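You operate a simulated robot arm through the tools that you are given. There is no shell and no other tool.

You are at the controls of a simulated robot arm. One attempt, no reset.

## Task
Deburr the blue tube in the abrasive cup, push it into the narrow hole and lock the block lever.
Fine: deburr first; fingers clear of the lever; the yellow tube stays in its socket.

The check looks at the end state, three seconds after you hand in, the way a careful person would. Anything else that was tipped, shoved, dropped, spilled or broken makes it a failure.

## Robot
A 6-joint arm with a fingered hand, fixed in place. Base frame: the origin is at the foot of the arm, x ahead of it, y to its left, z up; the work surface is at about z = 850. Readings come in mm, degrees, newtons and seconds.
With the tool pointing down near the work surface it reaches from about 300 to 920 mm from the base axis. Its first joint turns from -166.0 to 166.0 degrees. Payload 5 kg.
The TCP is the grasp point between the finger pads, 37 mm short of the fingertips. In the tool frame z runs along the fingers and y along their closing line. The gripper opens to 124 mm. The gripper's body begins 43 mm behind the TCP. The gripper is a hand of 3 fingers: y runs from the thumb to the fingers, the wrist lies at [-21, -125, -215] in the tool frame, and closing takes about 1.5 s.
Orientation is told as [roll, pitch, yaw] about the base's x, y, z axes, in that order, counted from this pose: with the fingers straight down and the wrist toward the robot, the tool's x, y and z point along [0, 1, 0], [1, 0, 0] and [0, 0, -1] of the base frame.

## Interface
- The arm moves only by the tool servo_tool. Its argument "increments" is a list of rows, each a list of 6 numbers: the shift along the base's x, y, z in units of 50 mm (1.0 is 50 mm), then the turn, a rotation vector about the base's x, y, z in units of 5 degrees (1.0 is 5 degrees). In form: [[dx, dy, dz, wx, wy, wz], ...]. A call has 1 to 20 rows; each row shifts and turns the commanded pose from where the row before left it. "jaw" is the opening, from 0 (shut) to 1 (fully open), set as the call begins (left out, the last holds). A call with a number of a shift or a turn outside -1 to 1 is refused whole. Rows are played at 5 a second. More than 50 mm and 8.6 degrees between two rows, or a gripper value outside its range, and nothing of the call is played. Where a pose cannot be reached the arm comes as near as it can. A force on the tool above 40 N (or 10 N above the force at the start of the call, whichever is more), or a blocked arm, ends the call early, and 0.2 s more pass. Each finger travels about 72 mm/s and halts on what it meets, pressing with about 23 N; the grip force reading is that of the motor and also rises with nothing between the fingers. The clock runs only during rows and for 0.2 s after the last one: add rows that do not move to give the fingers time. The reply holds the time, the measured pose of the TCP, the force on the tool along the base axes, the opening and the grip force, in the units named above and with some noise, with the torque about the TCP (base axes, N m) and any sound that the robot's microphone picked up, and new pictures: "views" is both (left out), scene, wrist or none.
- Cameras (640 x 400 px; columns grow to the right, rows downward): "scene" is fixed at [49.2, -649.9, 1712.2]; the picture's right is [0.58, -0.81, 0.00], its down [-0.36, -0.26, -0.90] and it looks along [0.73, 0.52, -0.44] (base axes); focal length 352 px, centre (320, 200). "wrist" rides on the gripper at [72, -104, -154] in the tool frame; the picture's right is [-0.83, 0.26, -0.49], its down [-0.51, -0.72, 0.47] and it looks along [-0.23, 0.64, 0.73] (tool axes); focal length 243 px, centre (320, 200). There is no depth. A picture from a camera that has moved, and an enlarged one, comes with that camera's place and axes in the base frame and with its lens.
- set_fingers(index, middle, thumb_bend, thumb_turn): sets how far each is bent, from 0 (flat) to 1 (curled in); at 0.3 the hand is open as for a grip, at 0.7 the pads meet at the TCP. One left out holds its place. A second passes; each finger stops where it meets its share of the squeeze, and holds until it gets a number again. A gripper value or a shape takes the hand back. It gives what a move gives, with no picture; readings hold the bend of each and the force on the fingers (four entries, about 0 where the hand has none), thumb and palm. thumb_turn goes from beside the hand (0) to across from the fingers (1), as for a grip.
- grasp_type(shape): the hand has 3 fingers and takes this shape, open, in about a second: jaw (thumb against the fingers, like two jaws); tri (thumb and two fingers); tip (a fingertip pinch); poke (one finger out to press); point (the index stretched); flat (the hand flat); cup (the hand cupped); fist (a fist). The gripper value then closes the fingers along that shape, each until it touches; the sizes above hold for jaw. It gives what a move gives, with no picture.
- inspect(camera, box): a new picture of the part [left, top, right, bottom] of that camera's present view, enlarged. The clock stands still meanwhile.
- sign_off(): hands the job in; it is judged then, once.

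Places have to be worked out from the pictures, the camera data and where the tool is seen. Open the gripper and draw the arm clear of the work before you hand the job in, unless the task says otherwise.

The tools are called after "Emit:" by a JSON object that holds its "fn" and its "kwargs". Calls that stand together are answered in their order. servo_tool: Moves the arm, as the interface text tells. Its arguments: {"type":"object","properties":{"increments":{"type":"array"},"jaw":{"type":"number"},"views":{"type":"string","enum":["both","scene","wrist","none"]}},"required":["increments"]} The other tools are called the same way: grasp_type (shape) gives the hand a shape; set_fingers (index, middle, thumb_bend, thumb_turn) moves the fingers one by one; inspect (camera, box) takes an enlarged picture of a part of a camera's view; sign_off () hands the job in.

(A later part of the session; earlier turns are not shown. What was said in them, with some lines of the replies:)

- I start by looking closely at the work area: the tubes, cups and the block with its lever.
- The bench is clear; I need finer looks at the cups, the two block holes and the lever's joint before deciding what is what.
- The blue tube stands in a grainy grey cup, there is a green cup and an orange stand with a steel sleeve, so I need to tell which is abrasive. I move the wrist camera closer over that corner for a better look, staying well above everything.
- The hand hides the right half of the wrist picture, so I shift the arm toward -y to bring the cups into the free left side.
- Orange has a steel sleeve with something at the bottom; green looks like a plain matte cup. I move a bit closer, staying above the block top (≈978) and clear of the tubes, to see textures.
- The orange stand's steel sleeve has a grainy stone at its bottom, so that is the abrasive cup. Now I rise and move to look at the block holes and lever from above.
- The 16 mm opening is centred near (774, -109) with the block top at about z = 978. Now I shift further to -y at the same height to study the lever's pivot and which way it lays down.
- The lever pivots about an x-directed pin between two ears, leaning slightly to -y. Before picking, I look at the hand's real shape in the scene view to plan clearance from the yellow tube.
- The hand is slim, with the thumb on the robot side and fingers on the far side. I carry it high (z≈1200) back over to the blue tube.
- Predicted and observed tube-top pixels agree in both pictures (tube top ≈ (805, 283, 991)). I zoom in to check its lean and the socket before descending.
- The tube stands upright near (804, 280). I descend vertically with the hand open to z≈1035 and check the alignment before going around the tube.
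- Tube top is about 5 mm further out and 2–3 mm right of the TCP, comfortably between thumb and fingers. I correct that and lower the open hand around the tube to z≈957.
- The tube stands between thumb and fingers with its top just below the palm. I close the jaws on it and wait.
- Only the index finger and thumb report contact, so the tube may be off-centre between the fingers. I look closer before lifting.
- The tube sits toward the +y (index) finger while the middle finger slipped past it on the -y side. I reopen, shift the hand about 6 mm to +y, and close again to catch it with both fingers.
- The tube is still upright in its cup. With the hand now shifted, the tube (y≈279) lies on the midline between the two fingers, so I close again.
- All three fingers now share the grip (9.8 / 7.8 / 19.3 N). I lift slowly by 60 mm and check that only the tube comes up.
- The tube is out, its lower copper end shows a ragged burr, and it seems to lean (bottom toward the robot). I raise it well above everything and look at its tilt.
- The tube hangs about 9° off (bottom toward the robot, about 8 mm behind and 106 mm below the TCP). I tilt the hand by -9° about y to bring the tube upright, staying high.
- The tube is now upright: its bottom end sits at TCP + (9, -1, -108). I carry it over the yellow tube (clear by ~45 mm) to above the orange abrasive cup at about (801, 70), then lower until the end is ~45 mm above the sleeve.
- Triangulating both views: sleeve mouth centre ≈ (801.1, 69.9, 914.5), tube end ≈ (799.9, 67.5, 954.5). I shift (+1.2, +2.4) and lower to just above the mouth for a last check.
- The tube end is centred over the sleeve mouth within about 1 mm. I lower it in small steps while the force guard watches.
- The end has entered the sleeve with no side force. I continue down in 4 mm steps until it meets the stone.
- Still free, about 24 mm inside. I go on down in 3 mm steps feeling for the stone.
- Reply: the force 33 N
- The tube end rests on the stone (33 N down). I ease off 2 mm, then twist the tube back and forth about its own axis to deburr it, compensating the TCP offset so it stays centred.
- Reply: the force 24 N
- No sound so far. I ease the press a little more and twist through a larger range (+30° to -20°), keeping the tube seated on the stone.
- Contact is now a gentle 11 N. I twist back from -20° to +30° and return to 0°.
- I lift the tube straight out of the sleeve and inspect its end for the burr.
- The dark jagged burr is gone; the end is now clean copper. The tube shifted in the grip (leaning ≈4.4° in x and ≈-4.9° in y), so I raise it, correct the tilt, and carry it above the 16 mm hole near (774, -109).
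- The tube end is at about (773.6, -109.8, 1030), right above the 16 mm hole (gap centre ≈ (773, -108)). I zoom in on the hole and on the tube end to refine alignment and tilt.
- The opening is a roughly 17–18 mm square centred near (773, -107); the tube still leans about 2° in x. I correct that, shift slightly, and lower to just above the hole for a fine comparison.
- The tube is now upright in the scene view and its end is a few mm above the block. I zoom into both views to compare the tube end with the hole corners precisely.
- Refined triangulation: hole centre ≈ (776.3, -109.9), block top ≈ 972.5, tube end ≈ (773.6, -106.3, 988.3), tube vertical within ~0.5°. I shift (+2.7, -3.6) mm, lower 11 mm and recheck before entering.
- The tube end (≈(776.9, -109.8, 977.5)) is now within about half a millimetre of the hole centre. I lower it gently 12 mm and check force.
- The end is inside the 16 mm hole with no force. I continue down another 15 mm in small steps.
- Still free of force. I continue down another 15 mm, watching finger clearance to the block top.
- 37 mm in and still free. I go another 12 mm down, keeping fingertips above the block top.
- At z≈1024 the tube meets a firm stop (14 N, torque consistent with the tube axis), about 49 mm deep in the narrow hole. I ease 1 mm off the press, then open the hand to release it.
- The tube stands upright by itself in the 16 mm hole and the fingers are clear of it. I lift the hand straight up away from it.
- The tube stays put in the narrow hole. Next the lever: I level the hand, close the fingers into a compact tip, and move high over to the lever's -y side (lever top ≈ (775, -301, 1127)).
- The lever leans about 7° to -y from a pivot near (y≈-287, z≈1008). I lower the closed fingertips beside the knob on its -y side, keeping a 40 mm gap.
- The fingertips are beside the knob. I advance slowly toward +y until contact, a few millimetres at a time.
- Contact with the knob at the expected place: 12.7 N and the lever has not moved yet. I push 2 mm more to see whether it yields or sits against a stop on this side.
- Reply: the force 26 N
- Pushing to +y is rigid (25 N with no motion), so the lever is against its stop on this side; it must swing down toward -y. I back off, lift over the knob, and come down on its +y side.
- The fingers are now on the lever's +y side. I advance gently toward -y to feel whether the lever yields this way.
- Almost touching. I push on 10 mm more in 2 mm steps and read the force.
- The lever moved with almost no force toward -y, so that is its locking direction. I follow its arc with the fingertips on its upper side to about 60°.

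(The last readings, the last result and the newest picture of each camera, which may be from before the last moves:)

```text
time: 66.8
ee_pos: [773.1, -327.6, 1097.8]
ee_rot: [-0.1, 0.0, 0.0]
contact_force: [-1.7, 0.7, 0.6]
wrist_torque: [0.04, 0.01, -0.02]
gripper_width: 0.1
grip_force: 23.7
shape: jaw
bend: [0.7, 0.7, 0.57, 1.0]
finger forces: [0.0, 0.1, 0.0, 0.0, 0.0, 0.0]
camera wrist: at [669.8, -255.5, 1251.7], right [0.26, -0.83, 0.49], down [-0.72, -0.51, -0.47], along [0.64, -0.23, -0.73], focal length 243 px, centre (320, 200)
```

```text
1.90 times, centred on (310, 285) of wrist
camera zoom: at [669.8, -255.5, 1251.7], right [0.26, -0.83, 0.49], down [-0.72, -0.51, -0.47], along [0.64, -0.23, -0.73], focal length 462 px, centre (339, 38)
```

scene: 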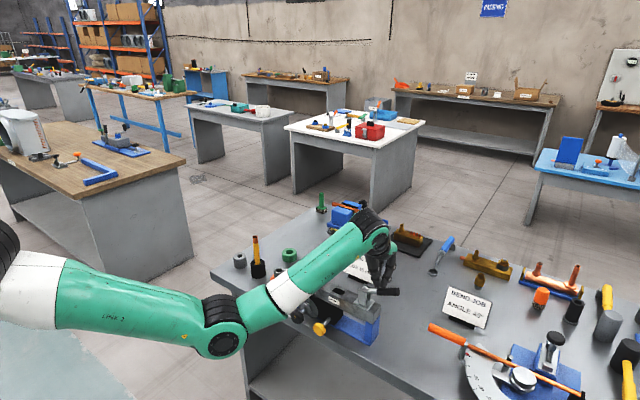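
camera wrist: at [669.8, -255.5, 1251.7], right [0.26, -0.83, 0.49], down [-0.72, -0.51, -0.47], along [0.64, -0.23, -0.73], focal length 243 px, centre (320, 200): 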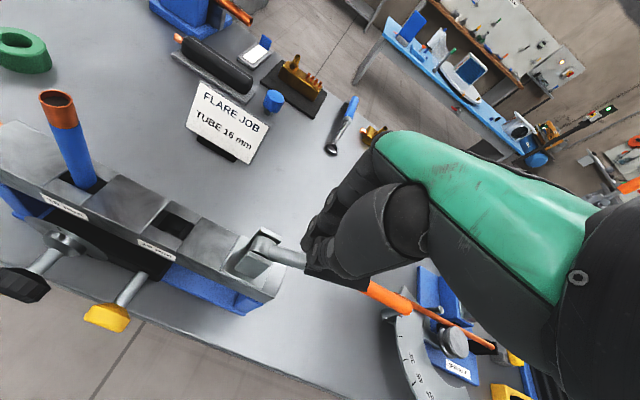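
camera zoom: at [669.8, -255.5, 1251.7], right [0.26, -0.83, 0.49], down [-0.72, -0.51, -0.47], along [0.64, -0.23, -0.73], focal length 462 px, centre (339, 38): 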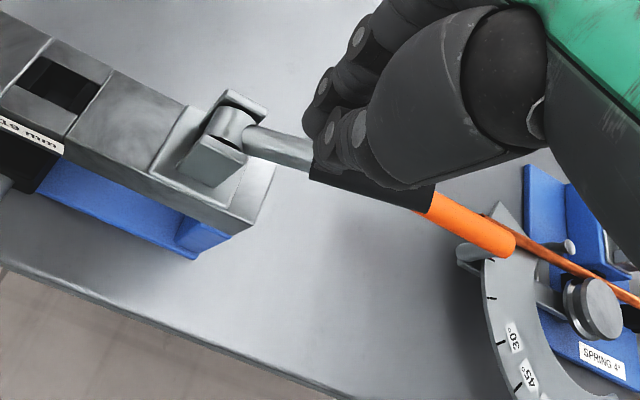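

The lever has dropped over toward -y to about 10° above horizontal, fingers no longer touching it. I move the fingertips over the knob and press down gently to make sure it is fully locked.

Emit:
{"fn": "servo_tool", "kwargs": {"increments": [[0, -0.3, 0, 0, 0, 0], [0, -0.3, 0, 0, 0, 0], [0, 0, -0.2, 0, 0, 0], [0, 0, -0.1, 0, 0, 0], [0, 0, -0.1, 0, 0, 0], [0, 0, 0, 0, 0, 0]], "views": "none"}}

Emit:
{"fn": "inspect", "kwargs": {"camera": "scene", "box": [330, 230, 420, 330]}}

Emit:
{"fn": "inspect", "kwargs": {"camera": "wrist", "box": [180, 180, 440, 390]}}

```text
time: 68.2
ee_pos: [774.6, -359.4, 1078.4]
ee_rot: [-0.1, -0.1, 0.1]
contact_force: [-0.6, -0.1, 6.4]
wrist_torque: [-0.13, 0.0, 0.01]
gripper_width: 0.0
grip_force: 22.5
shape: jaw
bend: [0.7, 0.7, 0.57, 1.0]
finger forces: [0.0, 0.0, 0.1, 0.1, 0.1, 0.0]
```

```text
4.00 times, centred on (375, 280) of scene
camera zoom: at [49.2, -649.9, 1712.2], right [0.58, -0.81, 0.0], down [-0.36, -0.26, -0.9], along [0.73, 0.52, -0.44], focal length 1408 px, centre (100, -120)
```

zoom: 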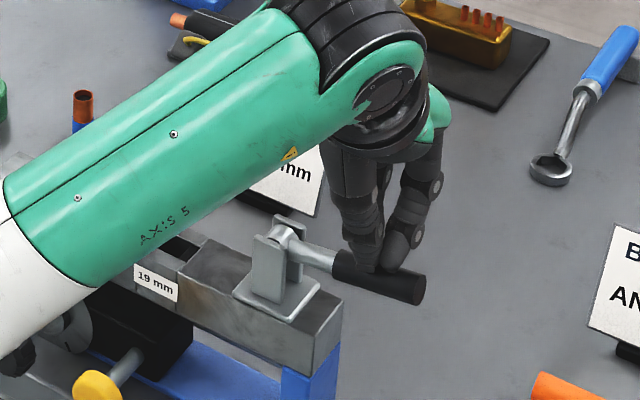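

```text
1.90 times, centred on (310, 285) of wrist
camera zoom: at [670.3, -285.7, 1232.6], right [0.26, -0.83, 0.49], down [-0.72, -0.51, -0.47], along [0.64, -0.23, -0.73], focal length 462 px, centre (339, 38)
```

zoom: 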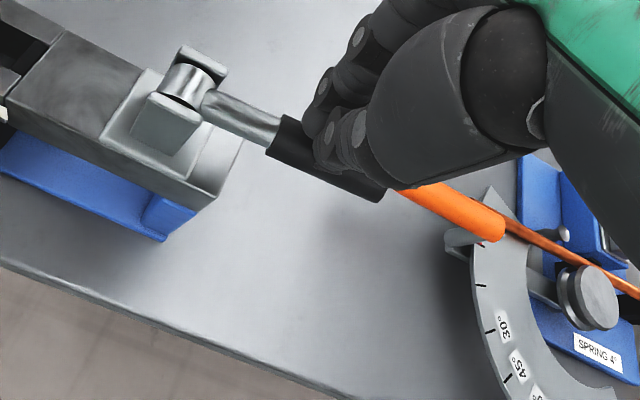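

The lever is now about horizontal with 6 N under the fingertips. I press a few millimetres more to seat it firmly against its stop.

Emit:
{"fn": "servo_tool", "kwargs": {"increments": [[0, 0, -0.05, 0, 0, 0], [0, 0, -0.05, 0, 0, 0], [0, 0, 0, 0, 0, 0]], "views": "none"}}

Emit:
{"fn": "inspect", "kwargs": {"camera": "scene", "box": [330, 230, 420, 330]}}

```text
time: 69.0
ee_pos: [775.3, -359.3, 1075.5]
ee_rot: [-0.2, -0.2, 0.0]
contact_force: [1.6, -0.8, 26.7]
wrist_torque: [-0.5, -0.03, 0.06]
gripper_width: 0.0
grip_force: 22.9
shape: jaw
bend: [0.7, 0.7, 0.57, 1.0]
finger forces: [0.0, 32.4, 0.1, 0.1, 0.1, 0.0]
```

```text
4.00 times, centred on (375, 280) of scene
camera zoom: at [49.2, -649.9, 1712.2], right [0.58, -0.81, 0.0], down [-0.36, -0.26, -0.9], along [0.73, 0.52, -0.44], focal length 1408 px, centre (100, -120)
```

zoom: 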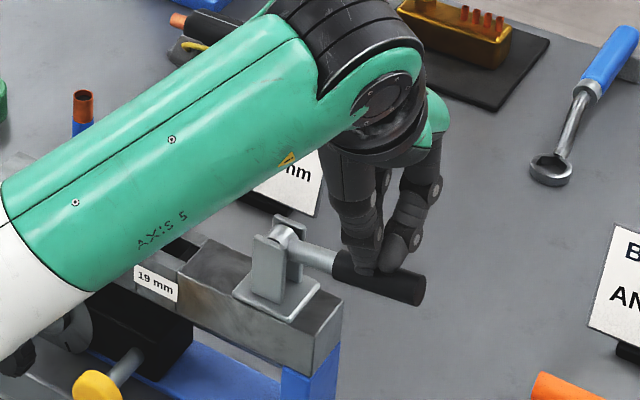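

The lever is hard on its lower stop (26.7 N, no further motion). I lift the hand straight off it and move it clear, then check everything.

Emit:
{"fn": "servo_tool", "kwargs": {"increments": [[0, 0, 0.3, 0, 0, 0], [0, 0, 0.6, 0, 0, 0], [0, 0, 0.9, 0, 0, 0], [0, 0, 0.9, 0, 0, 0], [0, 0, 0.9, 0, 0, 0], [-0.6, 0, 0.6, 0, 0, 0], [-0.9, 0, 0, 0, 0, 0], [-0.9, 0, 0, 0, 0, 0], [0, 0, 0, 0, 0, 0], [0, 0, 0, 0, 0, 0]], "views": "both"}}

Emit:
{"fn": "inspect", "kwargs": {"camera": "scene", "box": [280, 230, 420, 350]}}

Emit:
{"fn": "inspect", "kwargs": {"camera": "scene", "box": [210, 210, 330, 300]}}

Emit:
{"fn": "inspect", "kwargs": {"camera": "wrist", "box": [0, 50, 300, 300]}}

```text
time: 71.2
ee_pos: [658.3, -360.4, 1280.4]
ee_rot: [0.1, -0.1, -0.1]
contact_force: [0.4, 0.5, 0.3]
wrist_torque: [0.01, -0.01, 0.03]
gripper_width: 0.0
grip_force: 22.6
shape: jaw
bend: [0.7, 0.7, 0.57, 1.0]
finger forces: [0.0, 0.1, 0.1, 0.0, 0.1, 0.0]
out of reach, approached as far as the arm can: row 8
camera wrist: at [553.3, -286.8, 1433.3], right [0.26, -0.83, 0.49], down [-0.72, -0.51, -0.47], along [0.64, -0.23, -0.73], focal length 243 px, centre (320, 200)
```

scene: 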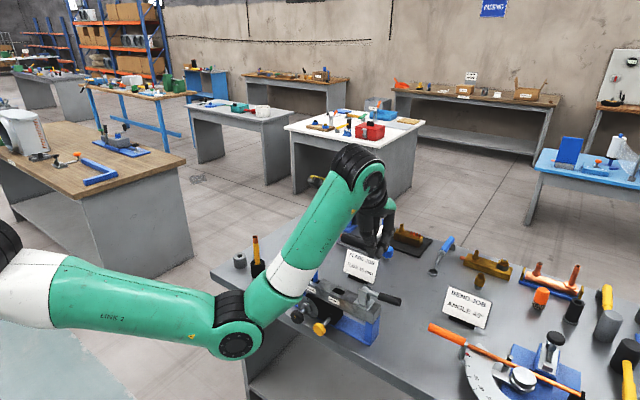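
wrist: 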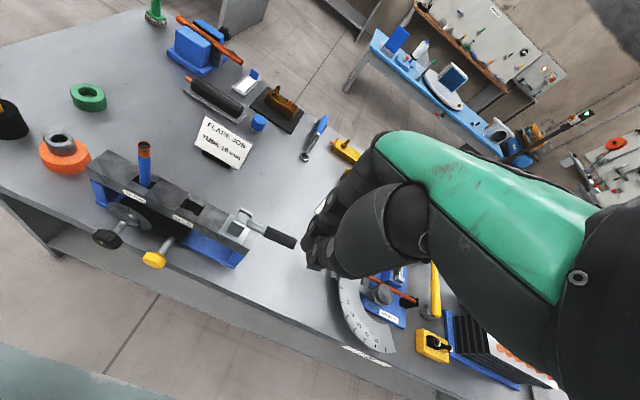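

```text
3.33 times, centred on (350, 290) of scene
camera zoom: at [49.2, -649.9, 1712.2], right [0.58, -0.81, 0.0], down [-0.36, -0.26, -0.9], along [0.73, 0.52, -0.44], focal length 1173 px, centre (220, -100)
```

zoom: 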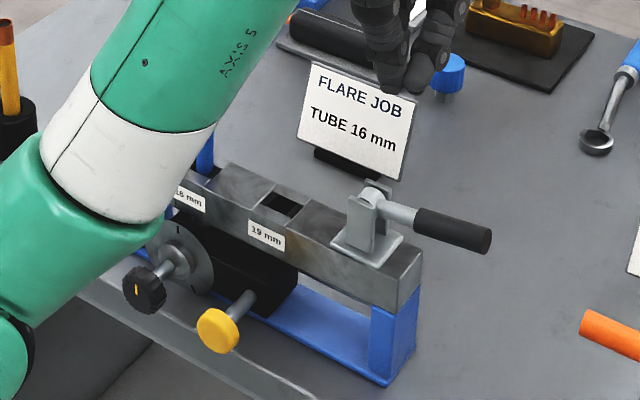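

```text
4.44 times, centred on (270, 255) of scene
camera zoom: at [49.2, -649.9, 1712.2], right [0.58, -0.81, 0.0], down [-0.36, -0.26, -0.9], along [0.73, 0.52, -0.44], focal length 1564 px, centre (542, -44)
```

zoom: 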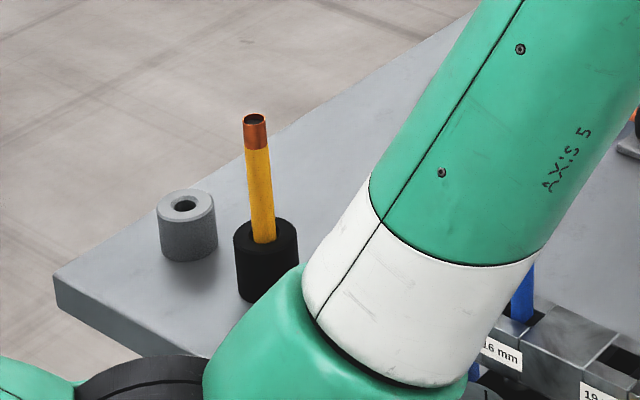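

```text
1.60 times, centred on (150, 175) of wrist
camera zoom: at [553.3, -286.8, 1433.3], right [0.26, -0.83, 0.49], down [-0.72, -0.51, -0.47], along [0.64, -0.23, -0.73], focal length 388 px, centre (592, 240)
```

zoom: 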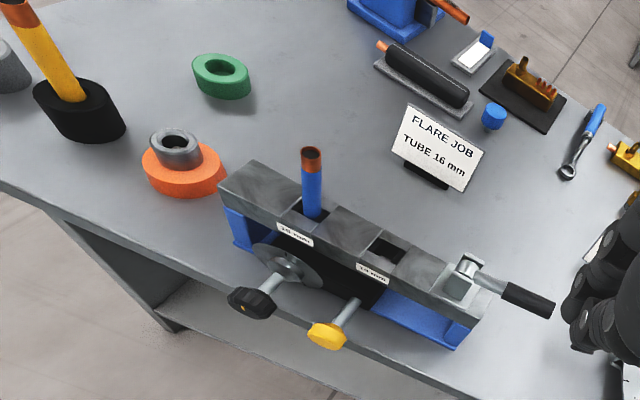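

The lever stays locked down, the blue tube stands in the 16 mm hole, and the yellow tube is undisturbed in its black socket. I open the hand and draw the arm back, high above the bench.

Emit:
{"fn": "servo_tool", "kwargs": {"increments": [[0, 0.6, 0, 0, 0, 0], [0, 0.9, 0, 0, 0, 0], [0, 0.9, 0, 0, 0, 0], [0, 0.9, 0, 0, 0, 0], [0, 0.9, 0, 0, 0, 0], [0, 0.9, 0, 0, 0, 0], [0, 0.9, 0, 0, 0, 0], [0, 0.9, 0, 0, 0, 0], [0, 0.9, 0, 0, 0, 0], [0, 0.9, 0, 0, 0, 0], [0, 0.9, 0, 0, 0, 0], [0, 0, 0, 0, 0, 0], [0, 0, 0, 0, 0, 0]], "jaw": 1, "views": "both"}}

Emit:
{"fn": "inspect", "kwargs": {"camera": "scene", "box": [220, 220, 420, 350]}}

Emit:
{"fn": "inspect", "kwargs": {"camera": "scene", "box": [290, 240, 350, 310]}}

```text
time: 74.0
ee_pos: [725.0, 96.7, 1229.1]
ee_rot: [-0.1, 0.0, 0.0]
contact_force: [-0.1, -1.3, -0.4]
wrist_torque: [-0.02, 0.0, -0.02]
gripper_width: 123.8
grip_force: 0.0
shape: jaw
bend: [0.3, 0.3, 0.3, 0.98]
finger forces: [0.1, 0.0, 0.1, 0.1, 0.0, 0.1]
out of reach, approached as far as the arm can: row 1, 2, 3, 4, 5, 6, 7, 8, 9
camera wrist: at [621.4, 170.1, 1382.5], right [0.26, -0.83, 0.49], down [-0.72, -0.51, -0.47], along [0.64, -0.23, -0.73], focal length 243 px, centre (320, 200)
```

scene: 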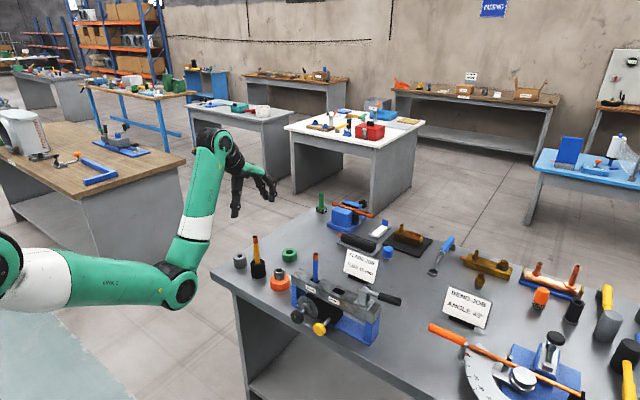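
wrist: 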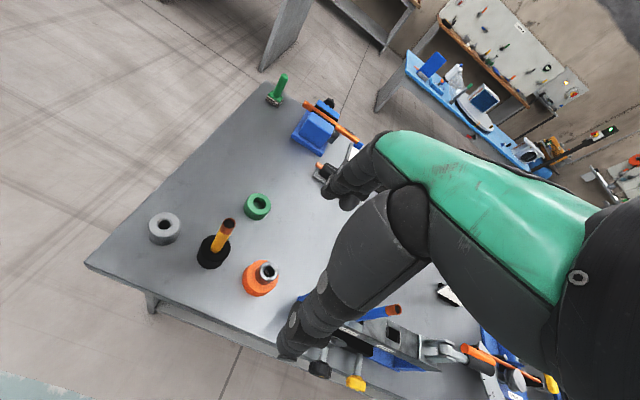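

```text
3.08 times, centred on (320, 285) of scene
camera zoom: at [49.2, -649.9, 1712.2], right [0.58, -0.81, 0.0], down [-0.36, -0.26, -0.9], along [0.73, 0.52, -0.44], focal length 1083 px, centre (320, -62)
```

zoom: 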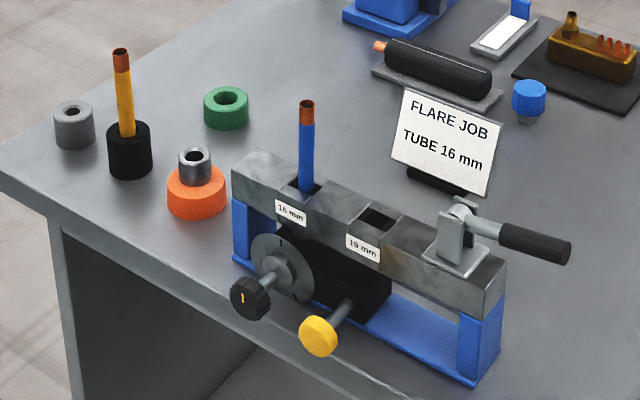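

```text
5.71 times, centred on (320, 275) of scene
camera zoom: at [49.2, -649.9, 1712.2], right [0.58, -0.81, 0.0], down [-0.36, -0.26, -0.9], along [0.73, 0.52, -0.44], focal length 2011 px, centre (320, -229)
```

zoom: 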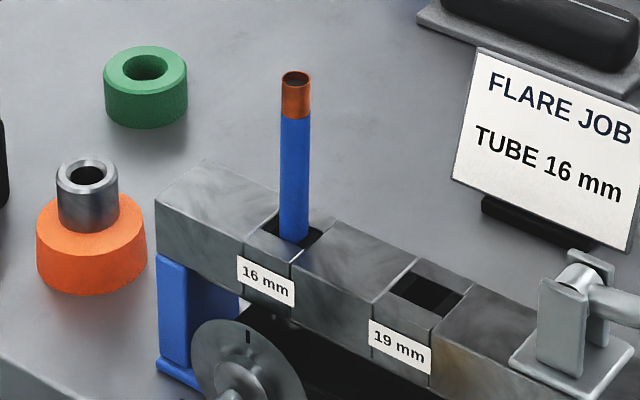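

Final check: the deburred blue tube is seated in the 16 mm hole, the lever is down against its stop with the hand well away. The yellow tube and the rest of the bench are as they were, so I hand the job in.

Emit:
{"fn": "sign_off", "kwargs": {}}

```text
The job is handed in.
```

I deburred the blue tube, pushed it into the 16 mm hole and locked the block lever, then handed the job in. I don't know the judge's verdict yet.

- **Deburr:** I twisted the tube on the stone at the bottom of the orange cup. When I lifted it out, the jagged ring on its end was gone.
- **Hole:** The tube went in about 49 mm and met a firm stop at about 14 N. It stands upright there on its own, with roughly 97 mm showing above the block.
- **Lever:** I first pushed the lever toward the block, up to about 25 N. It did not move that way, and nothing in the pictures shifted. It swung the other way, away from the block, and I pressed it down to its stop at about 27 N. It stayed down after I lifted off.
- **Everything else:** In the last pictures the hand is open and well away from the lever. The yellow tube is still in its socket, and the cups and block look where they were.

I did not see the block's jaws visibly close on the tube when the lever went down, so I can't say how tightly it is clamped.
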